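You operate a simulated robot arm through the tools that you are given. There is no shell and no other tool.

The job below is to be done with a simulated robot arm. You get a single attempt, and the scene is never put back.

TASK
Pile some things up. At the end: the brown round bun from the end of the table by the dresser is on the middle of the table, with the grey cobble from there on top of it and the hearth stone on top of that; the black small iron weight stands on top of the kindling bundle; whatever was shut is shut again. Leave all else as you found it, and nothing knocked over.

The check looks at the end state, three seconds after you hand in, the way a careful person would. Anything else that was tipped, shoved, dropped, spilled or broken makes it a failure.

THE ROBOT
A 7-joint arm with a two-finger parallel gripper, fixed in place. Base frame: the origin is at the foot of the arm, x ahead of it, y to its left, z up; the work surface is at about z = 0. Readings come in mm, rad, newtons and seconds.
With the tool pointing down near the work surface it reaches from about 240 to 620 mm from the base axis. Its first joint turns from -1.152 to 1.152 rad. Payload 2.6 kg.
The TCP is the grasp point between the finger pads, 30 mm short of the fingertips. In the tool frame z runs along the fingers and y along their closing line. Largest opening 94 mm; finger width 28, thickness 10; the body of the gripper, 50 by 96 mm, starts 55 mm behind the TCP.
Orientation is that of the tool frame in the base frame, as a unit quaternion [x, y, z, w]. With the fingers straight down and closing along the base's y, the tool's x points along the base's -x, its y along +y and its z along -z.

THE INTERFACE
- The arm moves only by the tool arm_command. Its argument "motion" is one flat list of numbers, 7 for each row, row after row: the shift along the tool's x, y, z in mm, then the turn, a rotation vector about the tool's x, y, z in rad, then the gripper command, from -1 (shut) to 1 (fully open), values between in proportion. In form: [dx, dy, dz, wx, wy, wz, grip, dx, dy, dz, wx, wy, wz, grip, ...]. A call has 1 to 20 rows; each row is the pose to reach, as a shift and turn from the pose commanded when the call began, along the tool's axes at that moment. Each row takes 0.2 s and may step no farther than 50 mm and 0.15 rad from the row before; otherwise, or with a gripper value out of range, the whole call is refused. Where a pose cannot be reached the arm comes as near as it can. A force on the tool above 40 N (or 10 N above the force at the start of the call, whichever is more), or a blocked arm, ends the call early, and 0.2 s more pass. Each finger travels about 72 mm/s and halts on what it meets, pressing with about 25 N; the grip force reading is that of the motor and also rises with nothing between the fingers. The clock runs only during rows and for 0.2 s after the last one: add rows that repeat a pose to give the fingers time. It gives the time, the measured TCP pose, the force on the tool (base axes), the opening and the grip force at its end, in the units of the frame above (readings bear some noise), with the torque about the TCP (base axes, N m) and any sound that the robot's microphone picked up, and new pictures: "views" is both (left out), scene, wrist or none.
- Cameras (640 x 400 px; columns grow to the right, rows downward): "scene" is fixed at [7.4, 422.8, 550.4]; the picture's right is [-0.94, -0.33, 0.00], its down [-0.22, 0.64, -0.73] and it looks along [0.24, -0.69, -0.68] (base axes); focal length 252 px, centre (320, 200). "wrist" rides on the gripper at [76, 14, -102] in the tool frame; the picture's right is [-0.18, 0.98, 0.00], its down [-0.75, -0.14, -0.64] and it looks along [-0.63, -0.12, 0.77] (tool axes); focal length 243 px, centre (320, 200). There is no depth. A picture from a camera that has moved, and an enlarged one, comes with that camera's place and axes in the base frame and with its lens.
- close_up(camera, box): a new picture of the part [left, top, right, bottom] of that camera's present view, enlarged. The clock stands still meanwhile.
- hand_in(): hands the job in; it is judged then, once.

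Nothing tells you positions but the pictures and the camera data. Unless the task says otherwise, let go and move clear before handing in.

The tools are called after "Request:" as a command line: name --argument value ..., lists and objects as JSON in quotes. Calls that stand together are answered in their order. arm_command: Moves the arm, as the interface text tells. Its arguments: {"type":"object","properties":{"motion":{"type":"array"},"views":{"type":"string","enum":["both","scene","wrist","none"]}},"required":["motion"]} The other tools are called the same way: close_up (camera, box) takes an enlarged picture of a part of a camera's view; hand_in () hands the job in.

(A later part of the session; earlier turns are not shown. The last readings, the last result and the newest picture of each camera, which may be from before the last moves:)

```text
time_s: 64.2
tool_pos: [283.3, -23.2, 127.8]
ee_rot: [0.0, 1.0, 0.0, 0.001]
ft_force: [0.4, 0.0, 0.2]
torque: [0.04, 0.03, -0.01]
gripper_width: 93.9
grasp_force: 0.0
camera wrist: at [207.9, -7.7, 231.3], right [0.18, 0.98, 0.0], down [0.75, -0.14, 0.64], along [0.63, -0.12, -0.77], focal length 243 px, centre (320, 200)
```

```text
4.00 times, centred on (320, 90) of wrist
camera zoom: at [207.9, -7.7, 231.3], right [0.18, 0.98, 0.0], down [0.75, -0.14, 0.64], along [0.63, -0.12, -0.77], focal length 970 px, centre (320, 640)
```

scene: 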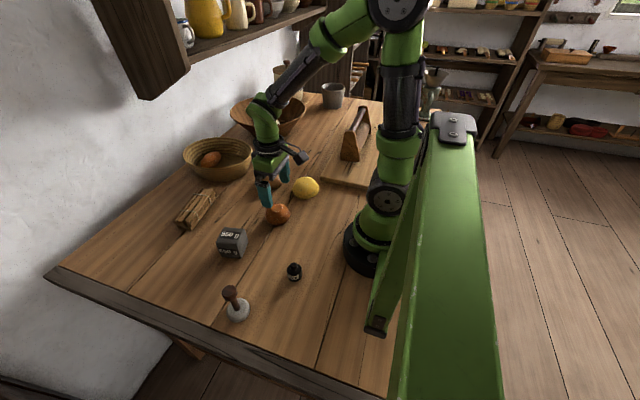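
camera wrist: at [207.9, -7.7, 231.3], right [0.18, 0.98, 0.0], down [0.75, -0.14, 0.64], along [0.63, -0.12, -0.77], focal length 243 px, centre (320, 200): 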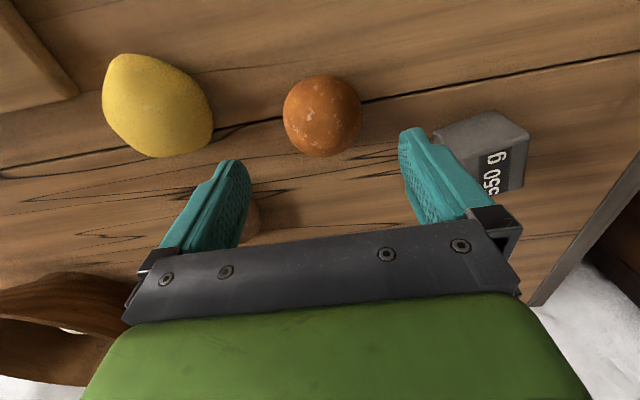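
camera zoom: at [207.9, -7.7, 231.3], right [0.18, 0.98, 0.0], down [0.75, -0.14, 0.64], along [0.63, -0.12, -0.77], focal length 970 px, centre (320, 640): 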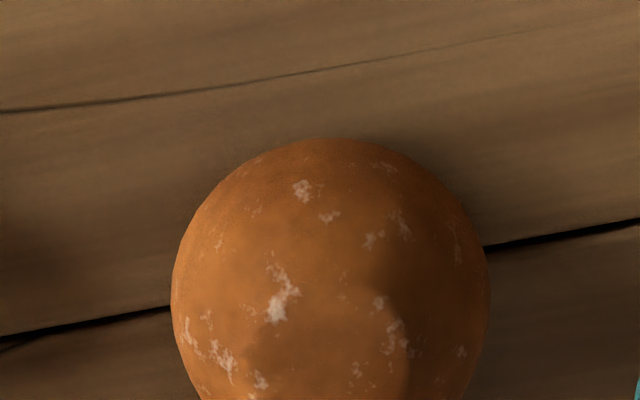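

Grasping the small bun again and lifting it.

Request:
arm_command --motion '[-1, 2, 45, 0, 0, 0, 1, -1, 2, 89, 0, 0, 0, 1, -1, 2, 89, 0, 0, 0, 1, -1, 2, 89, 0, 0, 0, 0.6, -1, 2, 89, 0, 0, 0, 0.2, -1, 2, 89, 0, 0, 0, -0.3, -1, 2, 89, 0, 0, 0, -0.3, -1, 2, 89, 0, 0, 0, -0.3]' --views "wrist"

Request:
arm_command --motion '[0, 0, -20, 0, 0, 0, -0.3, 0, 0, -60, 0, 0, 0, -0.3, 0, 0, -100, 0, 0, 0, -0.3, 0, 0, -120, 0, 0, 0, -0.3]' --views "wrist"

```text
time_s: 66.0
tool_pos: [285.0, -20.1, 39.6]
ee_rot: [-0.001, 1.0, 0.0, 0.0]
ft_force: [0.3, 0.1, 0.4]
torque: [-0.04, -0.01, 0.0]
gripper_width: 70.7
grasp_force: 24.2
camera wrist: at [209.3, -5.6, 142.2], right [0.18, 0.98, 0.0], down [0.75, -0.14, 0.64], along [0.63, -0.12, -0.77], focal length 243 px, centre (320, 200)
```

wrist: 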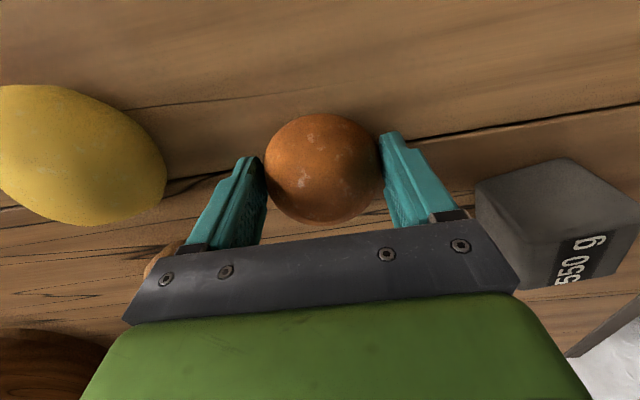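

```text
time_s: 67.0
tool_pos: [283.8, -19.7, 161.3]
ee_rot: [0.0, 1.0, 0.0, -0.001]
ft_force: [0.4, 0.6, -0.4]
torque: [-0.03, -0.01, 0.03]
gripper_width: 70.9
grasp_force: 25.3
camera wrist: at [208.9, -5.2, 262.6], right [0.18, 0.98, 0.0], down [0.75, -0.14, 0.64], along [0.63, -0.12, -0.77], focal length 243 px, centre (320, 200)
```

wrist: 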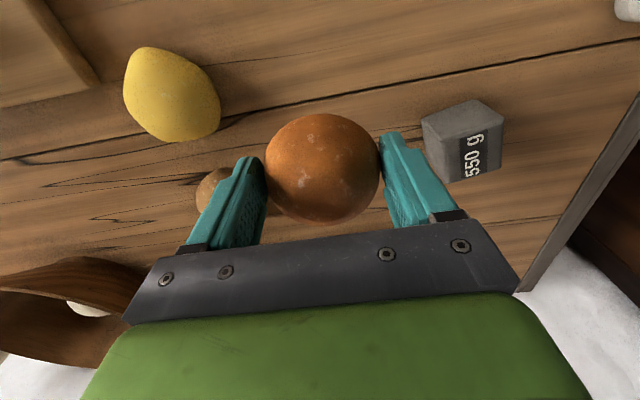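

Bun held. Carrying it over to the table's middle.

Request:
arm_command --motion '[-3, -45, 0, 0, 0, 0, -0.3, -6, -90, 0, 0, 0, 0, -0.3, -9, -135, 0, 0, 0, 0, -0.3, -12, -180, 0, 0, 0, 0, -0.3, -15, -225, 0, 0, 0, 0, -0.3, -18, -270, 0, 0, 0, 0, -0.3, -20, -315, 0, 0, 0, 0, -0.3, -20, -315, 0, 0, 0, 0, -0.3]'

```text
time_s: 68.8
tool_pos: [304.5, -336.3, 159.4]
ee_rot: [0.0, 1.0, 0.0, 0.0]
ft_force: [0.5, -0.3, 0.1]
torque: [0.0, 0.02, -0.02]
gripper_width: 71.1
grasp_force: 25.6
camera wrist: at [227.9, -320.4, 262.2], right [0.18, 0.98, 0.0], down [0.75, -0.14, 0.64], along [0.63, -0.12, -0.77], focal length 243 px, centre (320, 200)
```

scene: 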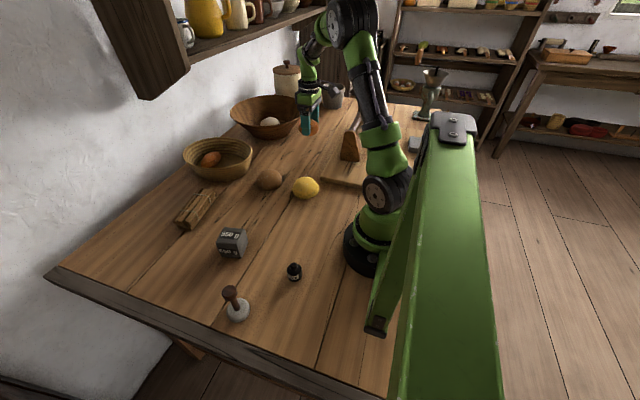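
wrist: 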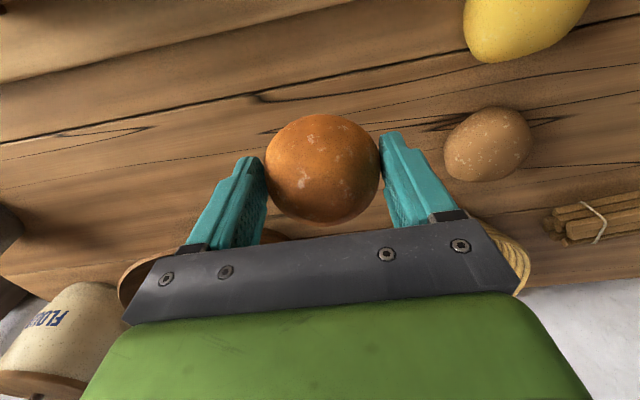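

Request:
arm_command --motion '[0, 0, 40, 0, 0, 0, -0.3, 0, 0, 80, 0, 0, 0, -0.3, 0, 0, 105, 0, 0, 0, -0.3, 0, 0, 115, 0, 0, 0, -0.3, 0, 0, 120, 0, 0, 0, -0.3, 0, 0, 120, 0, 0, 0, -0.3]'

Request:
close_up --camera "scene" --box '[260, 90, 380, 165]'

```text
time_s: 70.2
tool_pos: [304.9, -334.3, 38.5]
ee_rot: [0.0, 1.0, 0.0, 0.0]
ft_force: [0.6, -0.5, -0.9]
torque: [0.0, 0.01, 0.02]
gripper_width: 71.0
grasp_force: 25.0
camera wrist: at [228.7, -320.0, 142.1], right [0.18, 0.98, 0.0], down [0.75, -0.14, 0.64], along [0.63, -0.12, -0.77], focal length 243 px, centre (320, 200)
```

scene: 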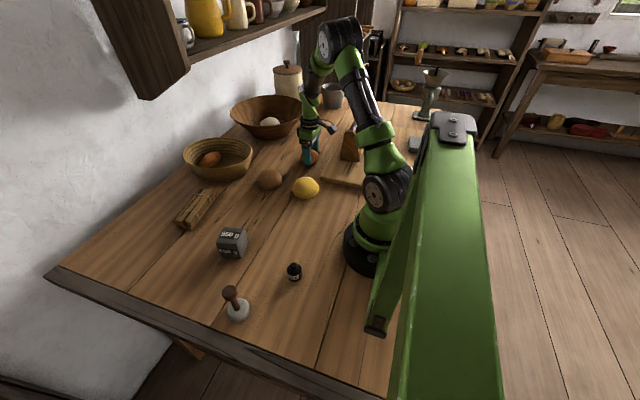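
wrist: 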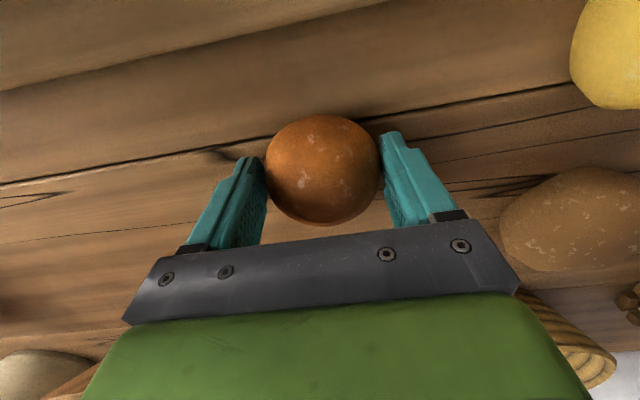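

```text
5.33 times, centred on (320, 128) of scene
camera zoom: at [7.4, 422.8, 550.4], right [-0.94, -0.33, 0.0], down [-0.22, 0.64, -0.73], along [0.24, -0.69, -0.68], focal length 1345 px, centre (320, 587)
```

zoom: 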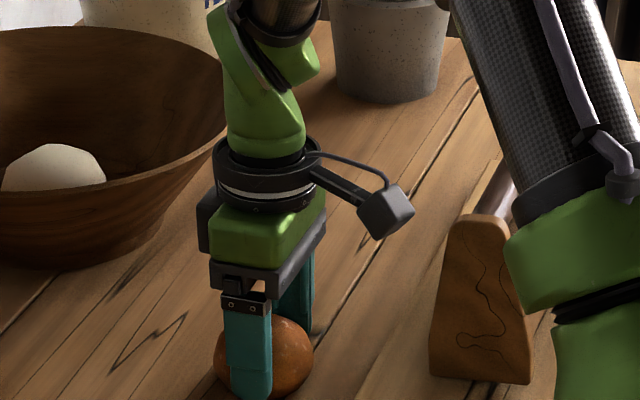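

Releasing the bun and rising to look at its top.

Request:
arm_command --motion '[0, 0, 0, 0, 0, 0, 0.2, 0, 0, 0, 0, 0, 0, 1, 0, 0, 0, 0, 0, 0, 1, 0, 0, -40, 0, 0, 0, 1, 0, 0, -80, 0, 0, 0, 1, 0, 0, -110, 0, 0, 0, 1]'

Request:
close_up --camera "scene" --box '[280, 120, 360, 180]'

Request:
close_up --camera "wrist" --box '[240, 40, 400, 140]'

```text
time_s: 71.6
tool_pos: [305.0, -335.5, 151.2]
ee_rot: [0.0, 1.0, 0.0, 0.0]
ft_force: [-0.1, 0.3, -0.3]
torque: [0.0, -0.01, -0.01]
gripper_width: 94.0
grasp_force: 0.1
camera wrist: at [228.9, -320.4, 252.6], right [0.18, 0.98, 0.0], down [0.75, -0.14, 0.64], along [0.63, -0.12, -0.77], focal length 243 px, centre (320, 200)
```

scene: 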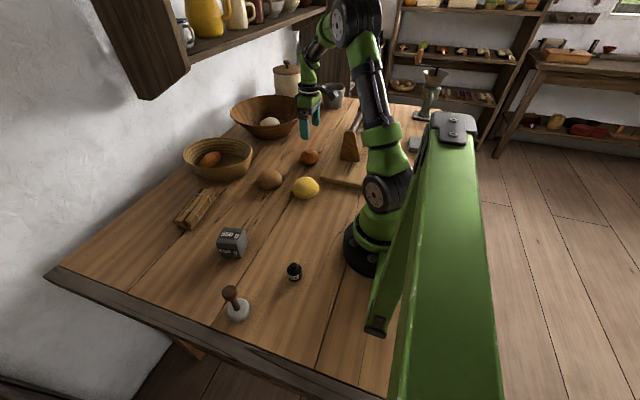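
wrist: 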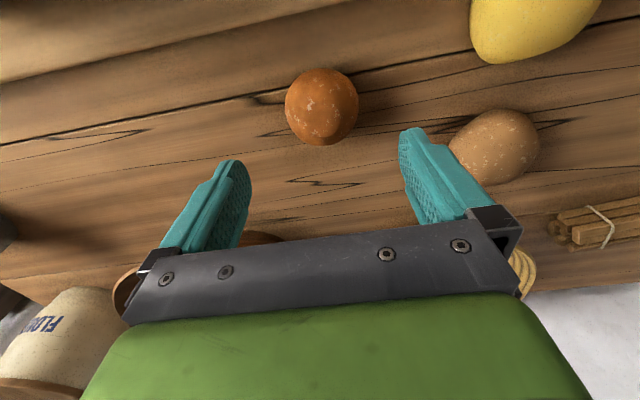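

```text
6.67 times, centred on (320, 150) of scene
camera zoom: at [7.4, 422.8, 550.4], right [-0.94, -0.33, 0.0], down [-0.22, 0.64, -0.73], along [0.24, -0.69, -0.68], focal length 1682 px, centre (320, 533)
```

zoom: 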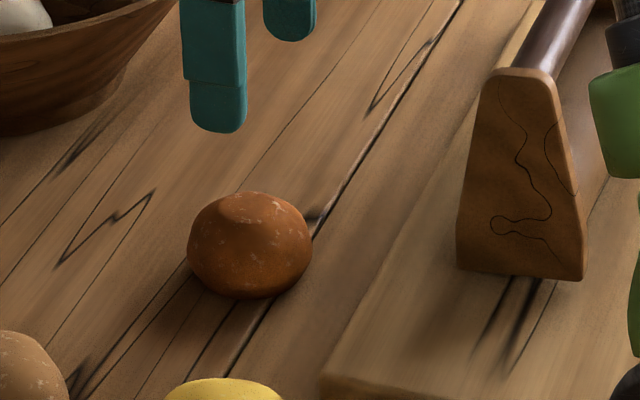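

```text
4.00 times, centred on (320, 90) of wrist
camera zoom: at [228.9, -320.4, 252.6], right [0.18, 0.98, 0.0], down [0.75, -0.14, 0.64], along [0.63, -0.12, -0.77], focal length 970 px, centre (320, 640)
```

zoom: 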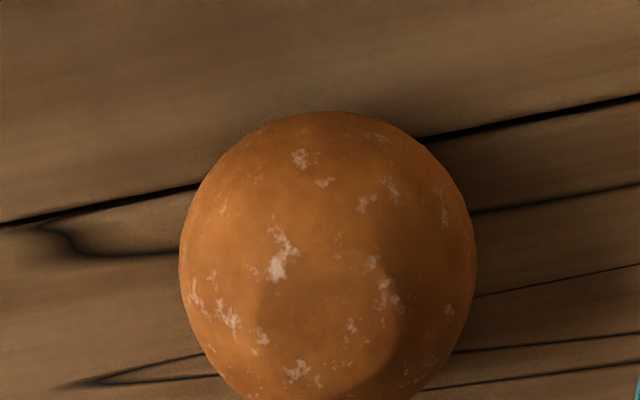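

The bun stands at the middle with a flat disc on top, centred about (304, −334). Next the grey cobble: moving above it to measure its place and angle.

Request:
arm_command --motion '[0, 0, -20, 0, 0, 0, 1, -5, 45, -30, 0, 0, 0, 1, -10, 90, -30, 0, 0, 0, 1, -15, 135, -30, 0, 0, 0, 1, -20, 180, -30, 0, 0, 0, 1, -20, 225, -30, 0, 0, 0, 1, -20, 270, -30, 0, 0, 0, 1, -20, 315, -30, 0, 0, 0, 1, -20, 360, -30, 0, 0, 0, 1, -20, 405, -30, 0, 0, 0, 1, -20, 440, -30, 0, 0, 0, 1]'

Request:
close_up --camera "wrist" --box '[220, 40, 420, 165]'

```text
time_s: 74.0
tool_pos: [323.9, 105.0, 179.9]
ee_rot: [0.001, 1.0, -0.001, -0.001]
ft_force: [0.3, 0.4, 0.3]
torque: [0.03, -0.03, -0.05]
gripper_width: 94.1
grasp_force: 0.0
camera wrist: at [248.6, 120.4, 283.0], right [0.18, 0.98, 0.0], down [0.75, -0.14, 0.64], along [0.63, -0.12, -0.77], focal length 243 px, centre (320, 200)
```

scene: 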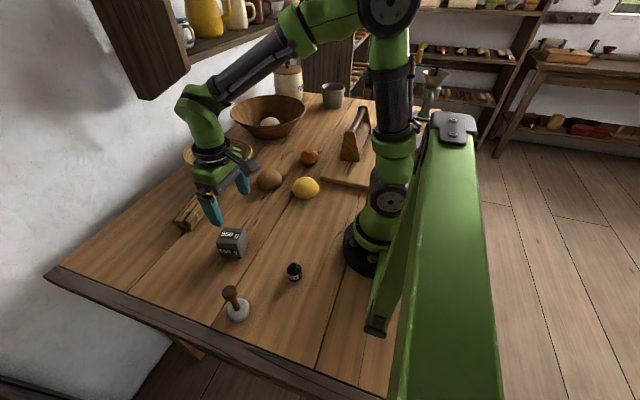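
wrist: 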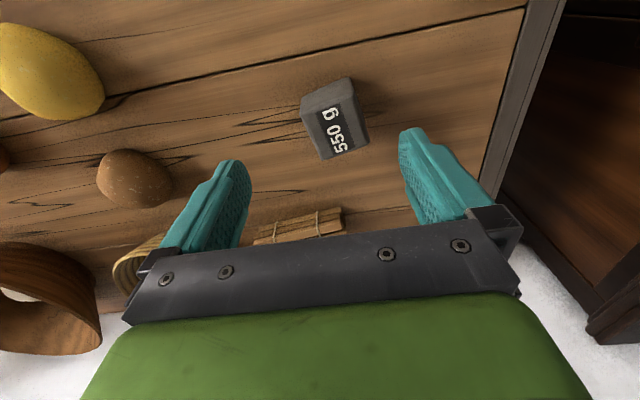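

```text
3.20 times, centred on (320, 102) of wrist
camera zoom: at [248.6, 120.4, 283.0], right [0.18, 0.98, 0.0], down [0.75, -0.14, 0.64], along [0.63, -0.12, -0.77], focal length 776 px, centre (320, 512)
```

zoom: 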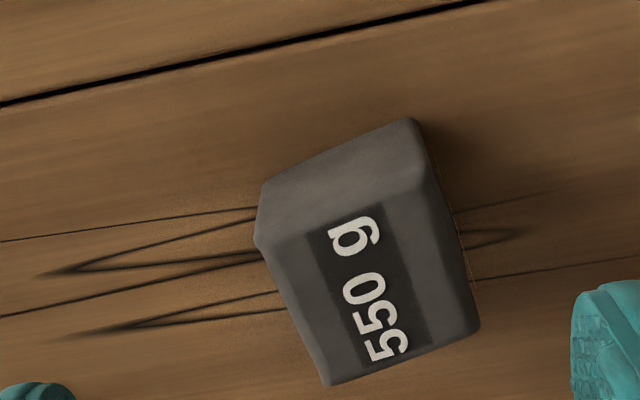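

The cobble is a 52 mm cube centred near (351, 117), turned about 12° counter-clockwise. Aligning above it.

Request:
arm_command --motion '[-14, 6, 0, 0, 0, -0.1, 1, -27, 12, 20, 0, 0, -0.21, 1, -27, 12, 50, 0, 0, -0.21, 1, -27, 12, 70, 0, 0, -0.21, 1]'

Request:
close_up --camera "wrist" --box '[200, 60, 440, 210]'

```text
time_s: 75.0
tool_pos: [351.3, 116.9, 111.1]
ee_rot: [-0.106, 0.994, 0.0, 0.0]
ft_force: [0.0, 0.3, 0.1]
torque: [-0.02, 0.01, 0.02]
gripper_width: 94.0
grasp_force: 0.1
camera wrist: at [274.2, 115.8, 212.7], right [-0.03, 1.0, 0.0], down [0.77, 0.02, 0.64], along [0.64, 0.02, -0.77], focal length 243 px, centre (320, 200)
```

scene: 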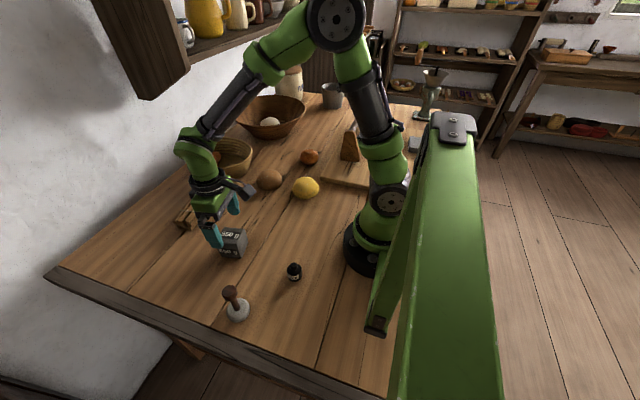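
wrist: 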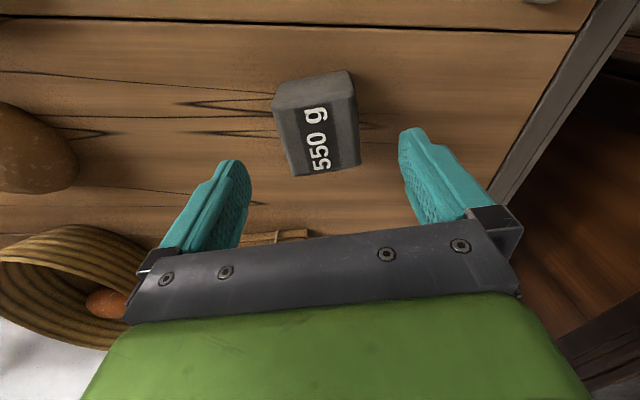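

```text
2.67 times, centred on (320, 135) of wrist
camera zoom: at [274.2, 115.8, 212.7], right [-0.03, 1.0, 0.0], down [0.77, 0.02, 0.64], along [0.64, 0.02, -0.77], focal length 647 px, centre (320, 373)
```

zoom: 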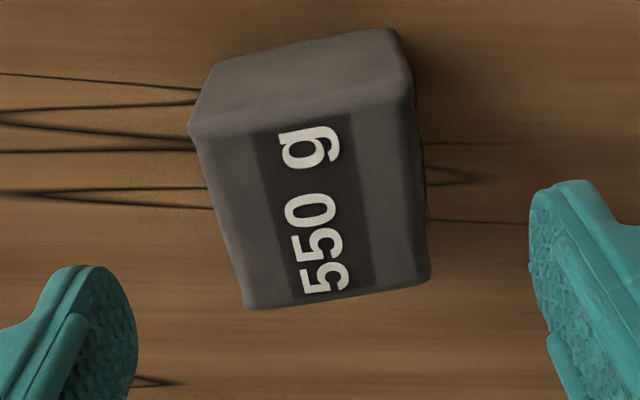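

Aligned within about 1 mm. Descending and gripping the cobble.

Request:
arm_command --motion '[0, 1, 35, 0, 0, -0.012, 1, 0, 1, 68, 0, 0, -0.012, 1, 0, 1, 68, 0, 0, -0.012, 1, 0, 1, 68, 0, 0, -0.012, 0.5, 0, 1, 68, 0, 0, -0.012, 0, 0, 1, 68, 0, 0, -0.012, -0.5, 0, 1, 68, 0, 0, -0.012, -0.5, 0, 1, 68, 0, 0, -0.012, -0.5]' --views "wrist"

Request:
arm_command --motion '[0, 0, -5, 0, 0, 0, -0.5, 0, 0, -40, 0, 0, 0, -0.5, 0, 0, -85, 0, 0, 0, -0.5, 0, 0, -130, 0, 0, 0, -0.5, 0, 0, -130, 0, 0, 0, -0.5]'

```text
time_s: 76.8
tool_pos: [352.8, 118.4, 42.6]
ee_rot: [-0.111, 0.994, 0.0, 0.0]
ft_force: [-0.1, -0.9, -0.5]
torque: [-0.02, -0.03, 0.0]
gripper_width: 63.1
grasp_force: 24.5
camera wrist: at [275.0, 115.4, 144.8], right [-0.04, 1.0, 0.0], down [0.77, 0.03, 0.64], along [0.64, 0.02, -0.77], focal length 243 px, centre (320, 200)
```

wrist: 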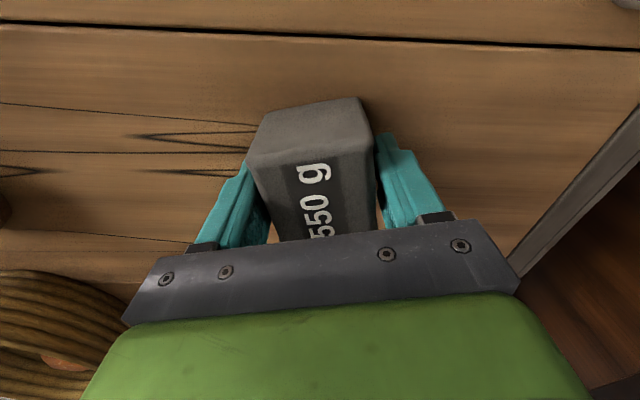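

```text
time_s: 78.0
tool_pos: [351.0, 118.2, 171.9]
ee_rot: [-0.112, 0.994, 0.0, 0.0]
ft_force: [0.0, 0.1, -5.5]
torque: [0.0, -0.03, 0.06]
gripper_width: 63.1
grasp_force: 24.6
camera wrist: at [273.7, 116.5, 274.4], right [-0.04, 1.0, 0.0], down [0.77, 0.03, 0.64], along [0.64, 0.02, -0.77], focal length 243 px, centre (320, 200)
```

scene: 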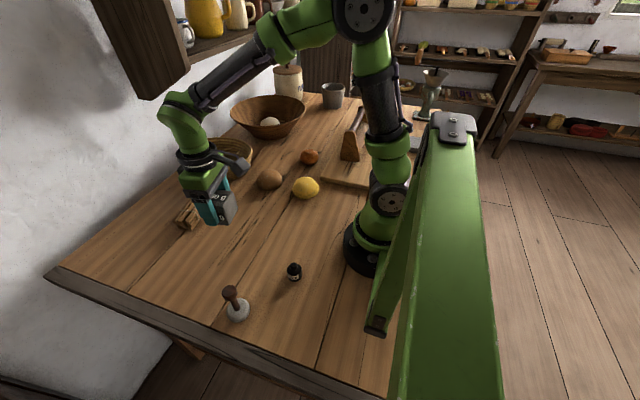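
wrist: 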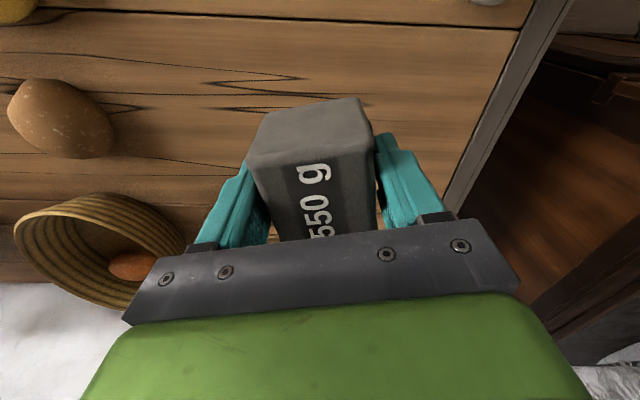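

The block lifts at 5.5 N (550 g), and at 63 mm wide that's stone — so it is the cobble. Carrying it over to the bun.

Request:
arm_command --motion '[14.5, -43.1, 0, 0, 0, 0.022, -0.5, 29, -86.2, 0, 0, 0, 0.044, -0.5, 43.5, -129.3, 0, 0, 0, 0.066, -0.5, 58, -172.4, 0, 0, 0, 0.088, -0.5, 72.5, -215.5, 0, 0, 0, 0.11, -0.5, 87, -258.6, 0, 0, 0, 0.132, -0.5, 101.5, -301.7, 0, 0, 0, 0.154, -0.5, 116, -344.8, 0, 0, 0, 0.176, -0.5, 130.5, -387.9, 0, 0, 0, 0.2, -0.5, 145, -430.9, 0, 0, 0, 0.222, -0.5, 145, -430.9, 0, 0, 0, 0.222, -0.5]'

Request:
close_up --camera "scene" --box '[270, 90, 370, 180]'

```text
time_s: 80.4
tool_pos: [305.2, -334.8, 171.4]
ee_rot: [0.0, 1.0, 0.0, 0.0]
ft_force: [-0.5, 0.3, -5.6]
torque: [0.01, -0.02, 0.02]
gripper_width: 63.5
grasp_force: 24.9
camera wrist: at [228.4, -320.3, 273.9], right [0.18, 0.98, 0.0], down [0.75, -0.14, 0.64], along [0.63, -0.12, -0.77], focal length 243 px, centre (320, 200)
```

scene: 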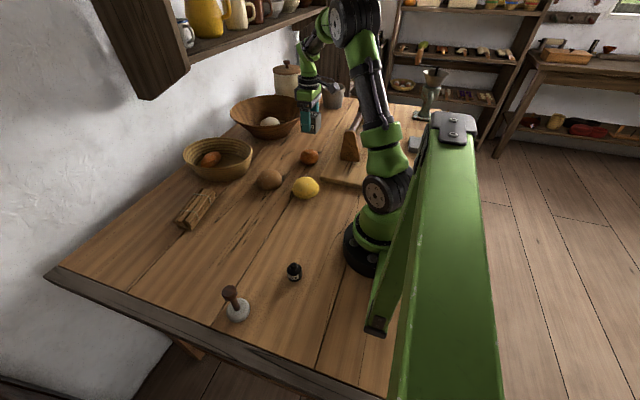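
wrist: 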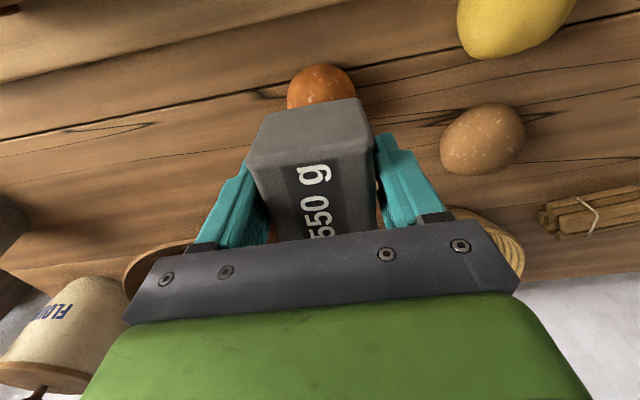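

```text
4.44 times, centred on (320, 135) of scene
camera zoom: at [7.5, 422.8, 550.4], right [-0.94, -0.33, 0.0], down [-0.22, 0.64, -0.73], along [0.24, -0.69, -0.68], focal length 1121 px, centre (320, 489)
```

zoom: 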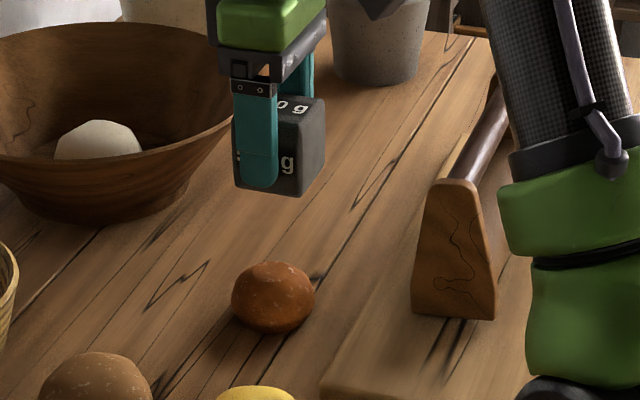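

Lowering toward the bun in stages, watching the force.

Request:
arm_command --motion '[0, 0, 25, 0, 0, 0, -0.5, 0, 0, 50, 0, 0, 0, -0.5, 0, 0, 64, 0, 0, 0, -0.5, 0, 0, 66, 0, 0, 0, -0.5]' --views "scene"

Request:
close_up --camera "scene" --box '[280, 120, 360, 180]'

```text
time_s: 81.4
tool_pos: [305.3, -333.3, 105.9]
ee_rot: [0.0, 1.0, 0.0, 0.001]
ft_force: [0.2, 0.0, -5.2]
torque: [0.0, -0.01, -0.04]
gripper_width: 63.2
grasp_force: 25.3
```

scene: 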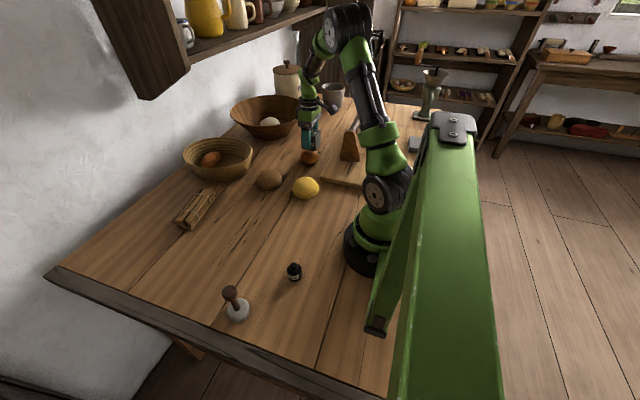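

```text
6.67 times, centred on (320, 150) of scene
camera zoom: at [7.4, 422.8, 550.4], right [-0.94, -0.33, 0.0], down [-0.22, 0.64, -0.73], along [0.24, -0.69, -0.68], focal length 1682 px, centre (320, 533)
```

zoom: 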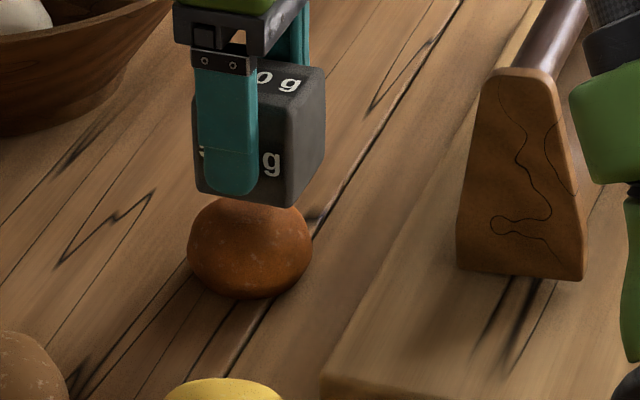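

Request:
arm_command --motion '[0, 0, 2, 0, 0, 0, -0.5, 0, 0, 4, 0, 0, 0, -0.5]' --views "none"

Request:
arm_command --motion '[0, 0, 1.5, 0, 0, 0, -0.5, 0, 0, 3, 0, 0, 0, -0.5]' --views "none"

```text
time_s: 82.0
tool_pos: [305.7, -334.4, 100.8]
ee_rot: [0.0, 1.0, 0.0, 0.0]
ft_force: [-0.6, -0.4, -5.3]
torque: [0.01, 0.0, -0.01]
gripper_width: 63.2
grasp_force: 24.9
```

```text
time_s: 82.6
tool_pos: [305.7, -333.9, 99.6]
ee_rot: [0.0, 1.0, 0.0, -0.001]
ft_force: [0.0, 0.4, -5.1]
torque: [0.01, -0.01, 0.02]
gripper_width: 63.4
grasp_force: 24.1
```

Request:
arm_command --motion '[0, 0, 1, 0, 0, 0, -0.5, 0, 0, 2, 0, 0, 0, -0.5]' --views "none"

Request:
arm_command --motion '[0, 0, 1, 0, 0, 0, -0.5, 0, 0, 2, 0, 0, 0, -0.5]' --views "scene"

Request:
close_up --camera "scene" --box '[295, 125, 345, 175]'

```text
time_s: 83.2
tool_pos: [305.5, -334.2, 97.1]
ee_rot: [0.0, 1.0, 0.001, 0.0]
ft_force: [0.2, 0.7, -5.6]
torque: [0.01, 0.01, -0.04]
gripper_width: 63.3
grasp_force: 24.8
```

```text
time_s: 83.8
tool_pos: [305.6, -334.1, 95.5]
ee_rot: [0.0, 1.0, 0.0, 0.0]
ft_force: [0.5, -0.4, -5.5]
torque: [-0.03, -0.01, -0.01]
gripper_width: 63.1
grasp_force: 25.0
```

scene: 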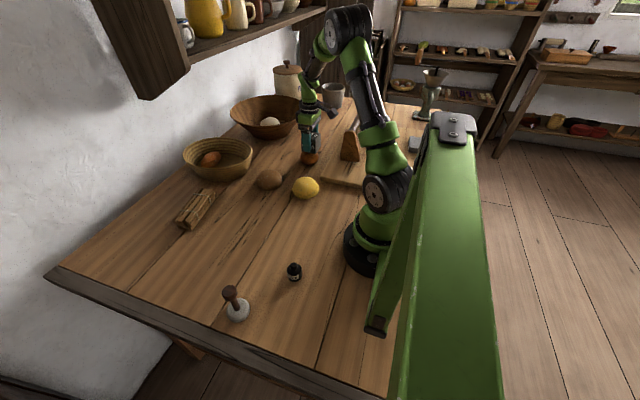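

```text
8.00 times, centred on (320, 150) of scene
camera zoom: at [7.4, 422.8, 550.4], right [-0.94, -0.33, 0.0], down [-0.22, 0.64, -0.73], along [0.24, -0.69, -0.68], focal length 2018 px, centre (320, 600)
```

zoom: 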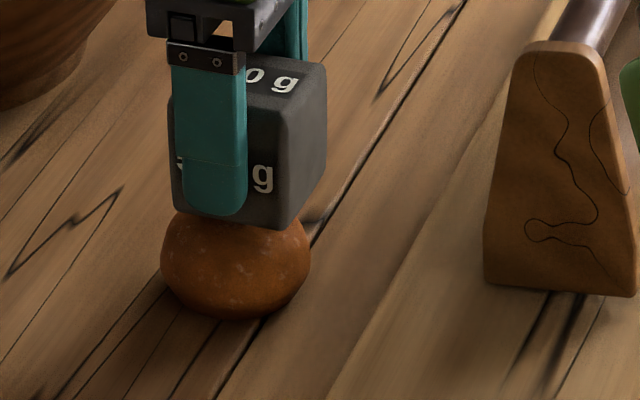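

Request:
arm_command --motion '[-1, 0, 1, 0, 0, 0, -0.5, -2, 0, 2, 0, 0, 0, -0.5]' --views "none"

Request:
arm_command --motion '[0, 0, 1, 0, 0, 0, -0.5, 0, 0, 2, 0, 0, 0, -0.5]' --views "none"

Request:
arm_command --motion '[0, 0, 1, 0, 0, 0, -0.5]' --views "scene"

Request:
close_up --camera "scene" --box '[295, 125, 345, 175]'

```text
time_s: 84.4
tool_pos: [307.8, -334.5, 93.0]
ee_rot: [0.001, 1.0, 0.0, 0.0]
ft_force: [-0.1, -0.8, -4.7]
torque: [0.03, 0.03, -0.01]
gripper_width: 63.1
grasp_force: 24.6
```

```text
time_s: 85.0
tool_pos: [306.7, -334.9, 91.4]
ee_rot: [0.0, 1.0, 0.0, 0.0]
ft_force: [-0.3, -0.6, -5.2]
torque: [-0.02, 0.01, 0.0]
gripper_width: 63.3
grasp_force: 24.8
```

```text
time_s: 85.4
tool_pos: [307.1, -333.9, 89.3]
ee_rot: [-0.001, 1.0, 0.0, 0.001]
ft_force: [0.0, -0.5, -5.4]
torque: [0.02, 0.01, 0.0]
gripper_width: 63.1
grasp_force: 25.4
```

scene: 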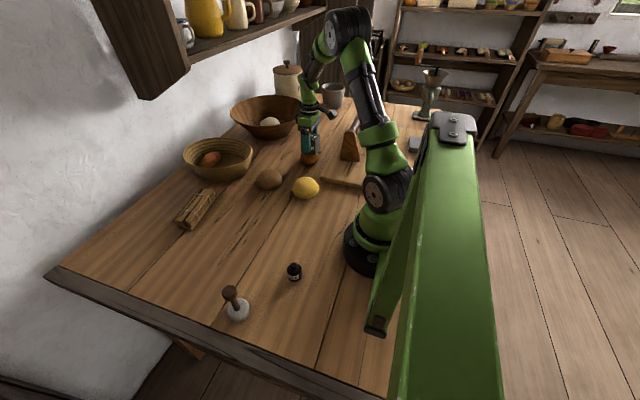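

```text
8.00 times, centred on (320, 150) of scene
camera zoom: at [7.4, 422.8, 550.4], right [-0.94, -0.33, 0.0], down [-0.22, 0.64, -0.73], along [0.24, -0.69, -0.68], focal length 2018 px, centre (320, 600)
```

zoom: 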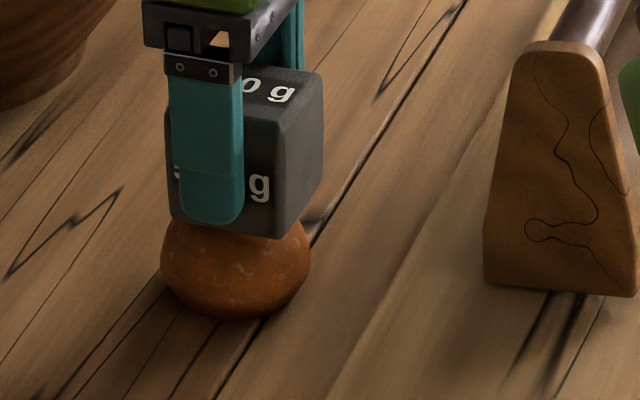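

Request:
arm_command --motion '[0, 0, 1, 0, 0, 0, -0.5, 0, 0, 2, 0, 0, 0, -0.5]' --views "none"

Request:
arm_command --motion '[0, 0, 1, 0, 0, 0, -0.5]' --views "none"

Request:
arm_command --motion '[0, 0, 1, 0, 0, 0, -0.5]' --views "none"

Request:
arm_command --motion '[0, 0, 1, 0, 0, 0, -0.5]' --views "scene"

Request:
close_up --camera "scene" --box '[295, 125, 345, 175]'

```text
time_s: 86.0
tool_pos: [307.0, -333.9, 87.8]
ee_rot: [0.0, 1.0, 0.001, 0.0]
ft_force: [0.5, 0.0, -5.0]
torque: [0.0, -0.04, 0.02]
gripper_width: 63.3
grasp_force: 24.7
```

```text
time_s: 86.4
tool_pos: [307.5, -334.0, 87.3]
ee_rot: [0.0, 1.0, 0.0, 0.0]
ft_force: [0.4, 1.0, -5.6]
torque: [0.0, -0.02, 0.0]
gripper_width: 63.0
grasp_force: 25.4
```

```text
time_s: 86.8
tool_pos: [306.4, -335.0, 85.4]
ee_rot: [0.0, 1.0, 0.0, 0.0]
ft_force: [1.3, 0.6, -5.5]
torque: [-0.01, -0.03, -0.03]
gripper_width: 63.3
grasp_force: 25.1
```

```text
time_s: 87.2
tool_pos: [307.3, -334.8, 85.0]
ee_rot: [0.0, 1.0, 0.0, -0.001]
ft_force: [-0.5, 0.7, -3.0]
torque: [0.0, 0.01, -0.03]
gripper_width: 63.3
grasp_force: 25.0
```

scene: 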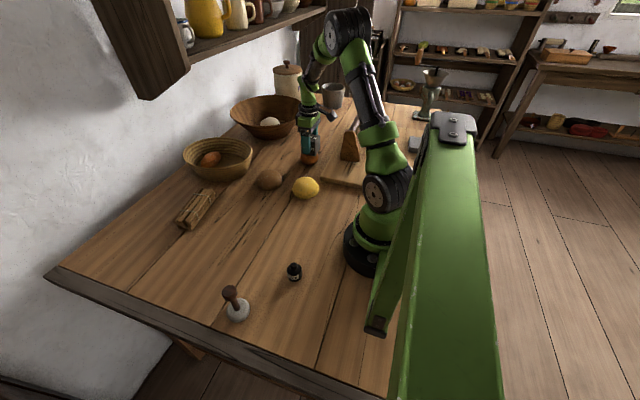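

```text
8.00 times, centred on (320, 150) of scene
camera zoom: at [7.4, 422.8, 550.4], right [-0.94, -0.33, 0.0], down [-0.22, 0.64, -0.73], along [0.24, -0.69, -0.68], focal length 2018 px, centre (320, 600)
```

zoom: 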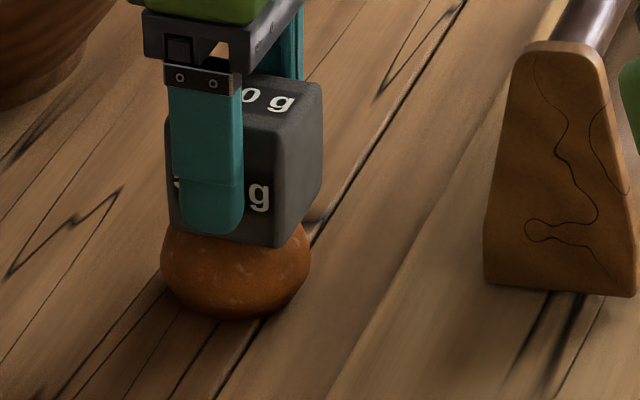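

Contact felt (load easing from 5.5 to 3 N). One more mm to seat it.

Request:
arm_command --motion '[0, 0, 0.6, 0, 0, 0, -0.5]' --views "none"

Request:
arm_command --motion '[0, 0, 0.4, 0, 0, 0, -0.5]' --views "none"

```text
time_s: 87.6
tool_pos: [306.4, -333.7, 83.9]
ee_rot: [0.001, 1.0, -0.001, 0.002]
ft_force: [-1.8, 1.3, 4.5]
torque: [0.13, 0.05, -0.03]
gripper_width: 63.1
grasp_force: 25.2
```

```text
time_s: 88.0
tool_pos: [307.5, -333.3, 84.1]
ee_rot: [0.0, 1.0, -0.001, 0.001]
ft_force: [-3.5, 4.2, 10.5]
torque: [0.13, 0.05, 0.0]
gripper_width: 63.3
grasp_force: 24.7
```

Slightly relieving the pressure, then opening gently.

Request:
arm_command --motion '[0, 0, -0.7, 0, 0, 0, -0.5, 0, 0, -0.7, 0, 0, 0, -0.5]' --views "none"

Request:
arm_command --motion '[0, 0, 0, 0, 0, 0, 0.38, 0, 0, 0, 0, 0, 0, 0.45, 0, 0, 0, 0, 0, 0, 0.6, 0, 0, 0, 0, 0, 0, 0.6]'

Request:
close_up --camera "scene" --box '[295, 125, 345, 175]'

```text
time_s: 88.6
tool_pos: [307.8, -335.2, 84.6]
ee_rot: [-0.001, 1.0, 0.001, -0.001]
ft_force: [0.0, 0.2, 6.6]
torque: [-0.02, -0.11, 0.02]
gripper_width: 63.3
grasp_force: 25.1
```

```text
time_s: 89.6
tool_pos: [306.5, -333.6, 84.3]
ee_rot: [0.0, 1.0, 0.0, 0.0]
ft_force: [0.3, 0.7, 1.3]
torque: [-0.02, 0.0, 0.0]
gripper_width: 75.3
grasp_force: 0.1
camera wrist: at [231.1, -319.6, 187.2], right [0.18, 0.98, 0.0], down [0.75, -0.14, 0.64], along [0.63, -0.12, -0.77], focal length 243 px, centre (320, 200)
```

scene: 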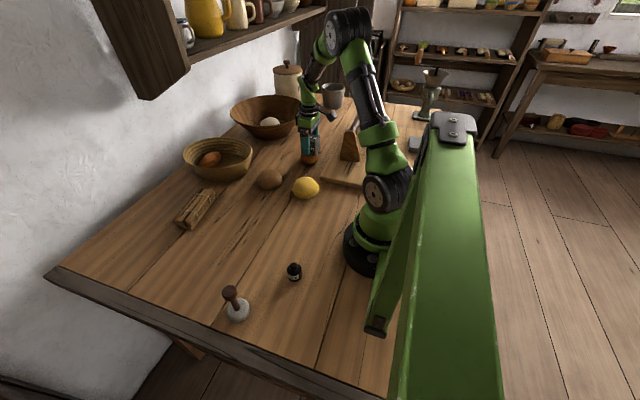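
wrist: 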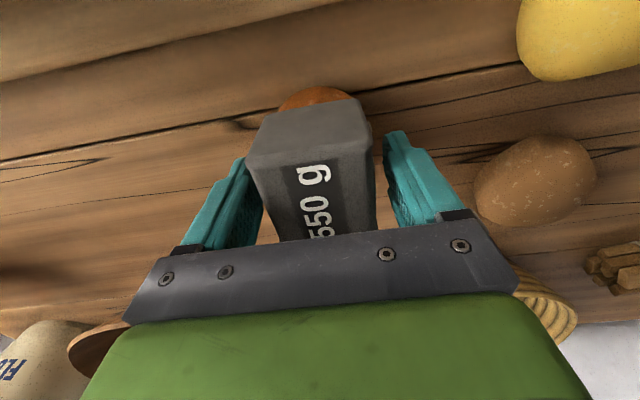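

```text
8.00 times, centred on (320, 150) of scene
camera zoom: at [7.4, 422.8, 550.4], right [-0.94, -0.33, 0.0], down [-0.22, 0.64, -0.73], along [0.24, -0.69, -0.68], focal length 2018 px, centre (320, 600)
```

zoom: 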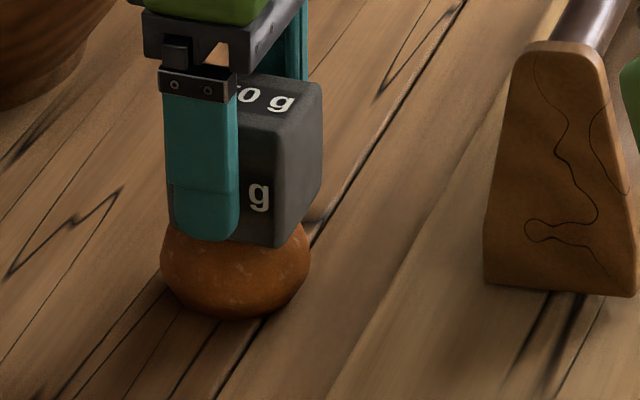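

The cobble stays put. Opening fully and rising.

Request:
arm_command --motion '[0, 0, 0, 0, 0, 0, 1, 0, 0, 0, 0, 0, 0, 1, 0, 0, -30, 0, 0, 0, 1, 0, 0, -70, 0, 0, 0, 1, 0, 0, -110, 0, 0, 0, 1, 0, 0, -130, 0, 0, 0, 1]'

Request:
close_up --camera "scene" --box '[295, 125, 345, 175]'

Request:
close_up --camera "wrist" --box '[220, 30, 420, 155]'

```text
time_s: 91.0
tool_pos: [307.7, -334.7, 214.2]
ee_rot: [0.0, 1.0, 0.0, -0.001]
ft_force: [-0.2, -0.7, -0.6]
torque: [-0.01, 0.03, 0.02]
gripper_width: 93.8
grasp_force: 0.0
camera wrist: at [231.3, -319.9, 317.5], right [0.18, 0.98, 0.0], down [0.75, -0.14, 0.64], along [0.63, -0.12, -0.77], focal length 243 px, centre (320, 200)
```

scene: 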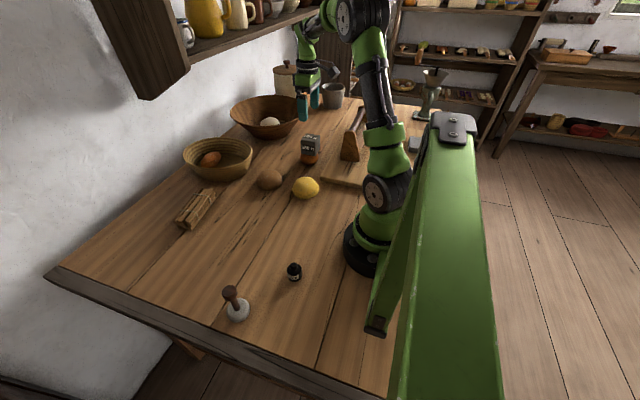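
wrist: 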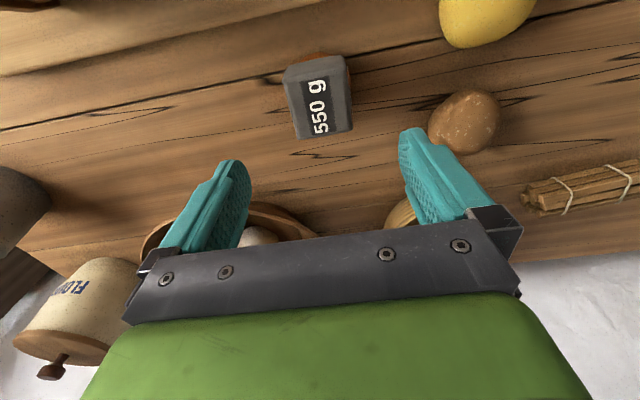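

```text
8.00 times, centred on (320, 150) of scene
camera zoom: at [7.4, 422.8, 550.4], right [-0.94, -0.33, 0.0], down [-0.22, 0.64, -0.73], along [0.24, -0.69, -0.68], focal length 2018 px, centre (320, 600)
```

zoom: 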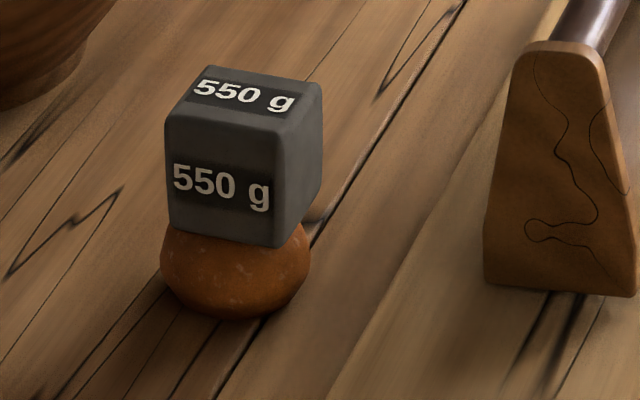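

```text
3.20 times, centred on (320, 92) of wrist
camera zoom: at [231.3, -319.9, 317.5], right [0.18, 0.98, 0.0], down [0.75, -0.14, 0.64], along [0.63, -0.12, -0.77], focal length 776 px, centre (320, 544)
```

zoom: 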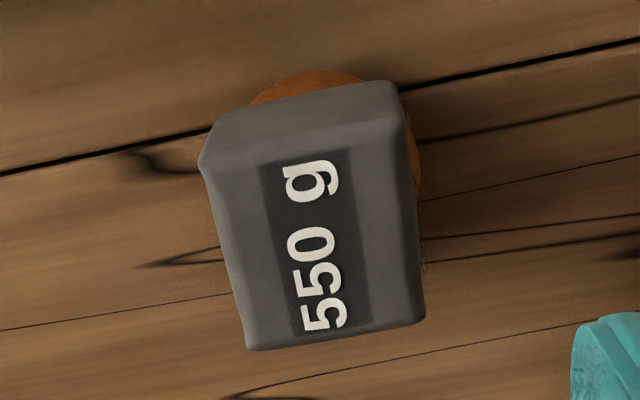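

The cobble sits squarely on the bun, its top face centred near (306, −334). Now to the hearth stone at the near end; I'll fly over and measure it.

Request:
arm_command --motion '[2, 44, -16, 0, 0, 0, 1, 4, 88, -16, 0, 0, 0, 1, 6, 132, -16, 0, 0, 0, 1, 8, 176, -16, 0, 0, 0, 1, 12, 220, -16, 0, 0, 0, 1, 16, 264, -16, 0, 0, 0, 1, 20, 308, -16, 0, 0, 0, 1, 25, 352, -16, 0, 0, 0, 1, 30, 396, -16, 0, 0, 0, 1, 36, 440, -16, 0, 0, 0, 1, 42, 484, -16, 0, 0, 0, 1, 50, 528, -16, 0, 0, 0, 1, 57, 565, -16, 0, 0, 0, 1, 57, 565, -16, 0, 0, 0, 1]'

Request:
close_up --camera "wrist" --box '[220, 30, 420, 155]'

```text
time_s: 94.0
tool_pos: [249.5, 231.2, 230.7]
ee_rot: [0.0, 1.0, 0.001, 0.001]
ft_force: [1.1, -0.3, 0.8]
torque: [-0.01, 0.01, 0.04]
gripper_width: 93.7
grasp_force: 0.0
camera wrist: at [174.6, 245.8, 333.2], right [0.18, 0.98, 0.0], down [0.75, -0.14, 0.64], along [0.63, -0.12, -0.77], focal length 243 px, centre (320, 200)
```

scene: 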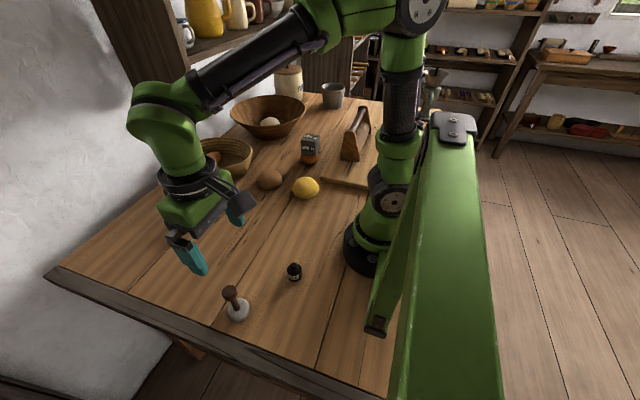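
wrist: 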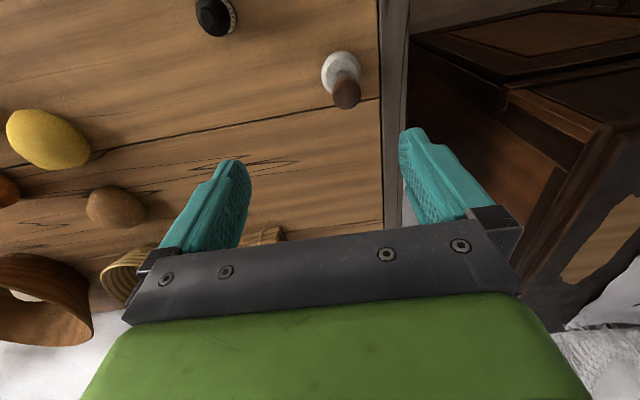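

```text
3.20 times, centred on (320, 92) of wrist
camera zoom: at [174.6, 245.8, 333.2], right [0.18, 0.98, 0.0], down [0.75, -0.14, 0.64], along [0.63, -0.12, -0.77], focal length 776 px, centre (320, 544)
```

zoom: 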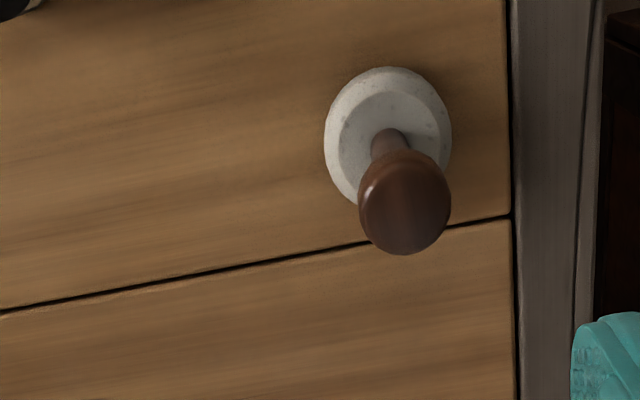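

The hearth stone stands at about (249, 257): a 47 mm stone disc with a handle ~88 mm high. I'll take it by the knob.

Request:
arm_command --motion '[0, 13, 30, 0, 0, 0, 1, 0, 26, 70, 0, 0, 0, 1, 0, 26, 90, 0, 0, 0, 1]'

Request:
close_up --camera "wrist" --box '[220, 60, 420, 185]'

Request:
close_up --camera "scene" --box '[170, 220, 290, 330]'

```text
time_s: 94.8
tool_pos: [250.4, 255.9, 140.5]
ee_rot: [0.0, 1.0, 0.0, 0.001]
ft_force: [0.4, 0.4, -0.6]
torque: [0.01, 0.02, -0.03]
gripper_width: 94.2
grasp_force: 0.0
camera wrist: at [174.4, 271.0, 242.9], right [0.18, 0.98, 0.0], down [0.75, -0.14, 0.64], along [0.63, -0.12, -0.77], focal length 243 px, centre (320, 200)
```

scene: 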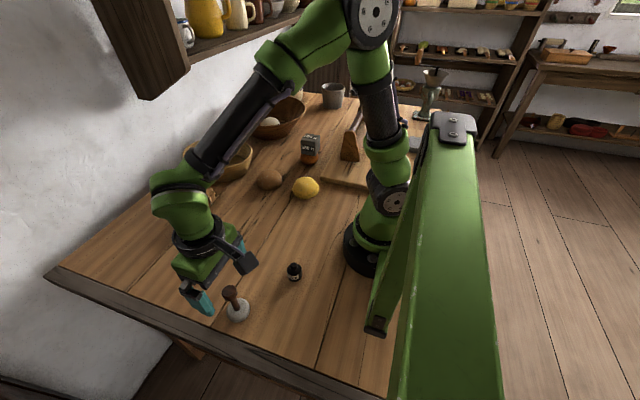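
wrist: 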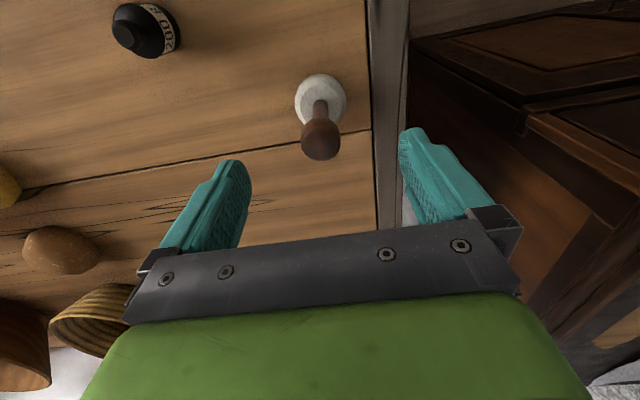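

```text
3.20 times, centred on (320, 122) of wrist
camera zoom: at [174.4, 271.0, 242.9], right [0.18, 0.98, 0.0], down [0.75, -0.14, 0.64], along [0.63, -0.12, -0.77], focal length 776 px, centre (320, 448)
```

zoom: 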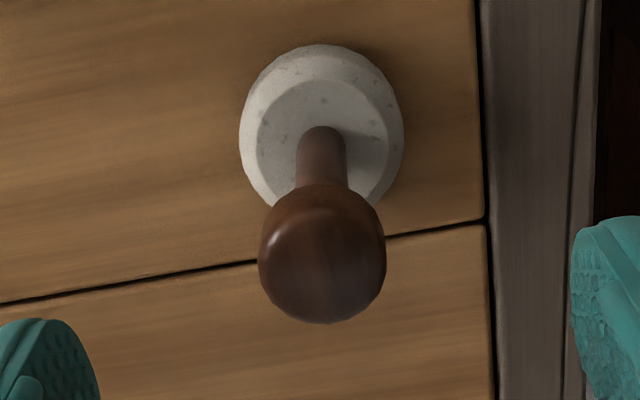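

```text
3.64 times, centred on (230, 275) of scene
camera zoom: at [7.4, 422.8, 550.4], right [-0.94, -0.33, 0.0], down [-0.22, 0.64, -0.73], along [0.24, -0.69, -0.68], focal length 917 px, centre (647, -73)
```

zoom: 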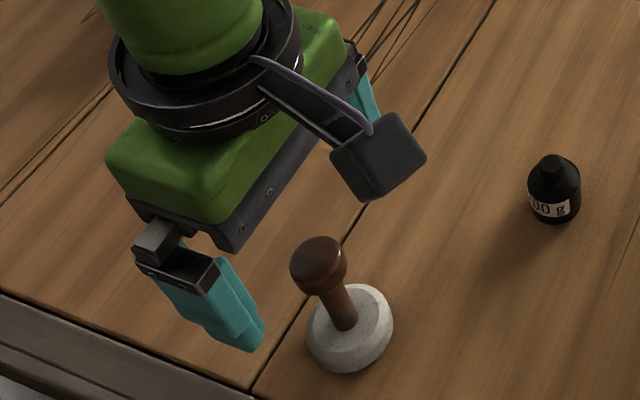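

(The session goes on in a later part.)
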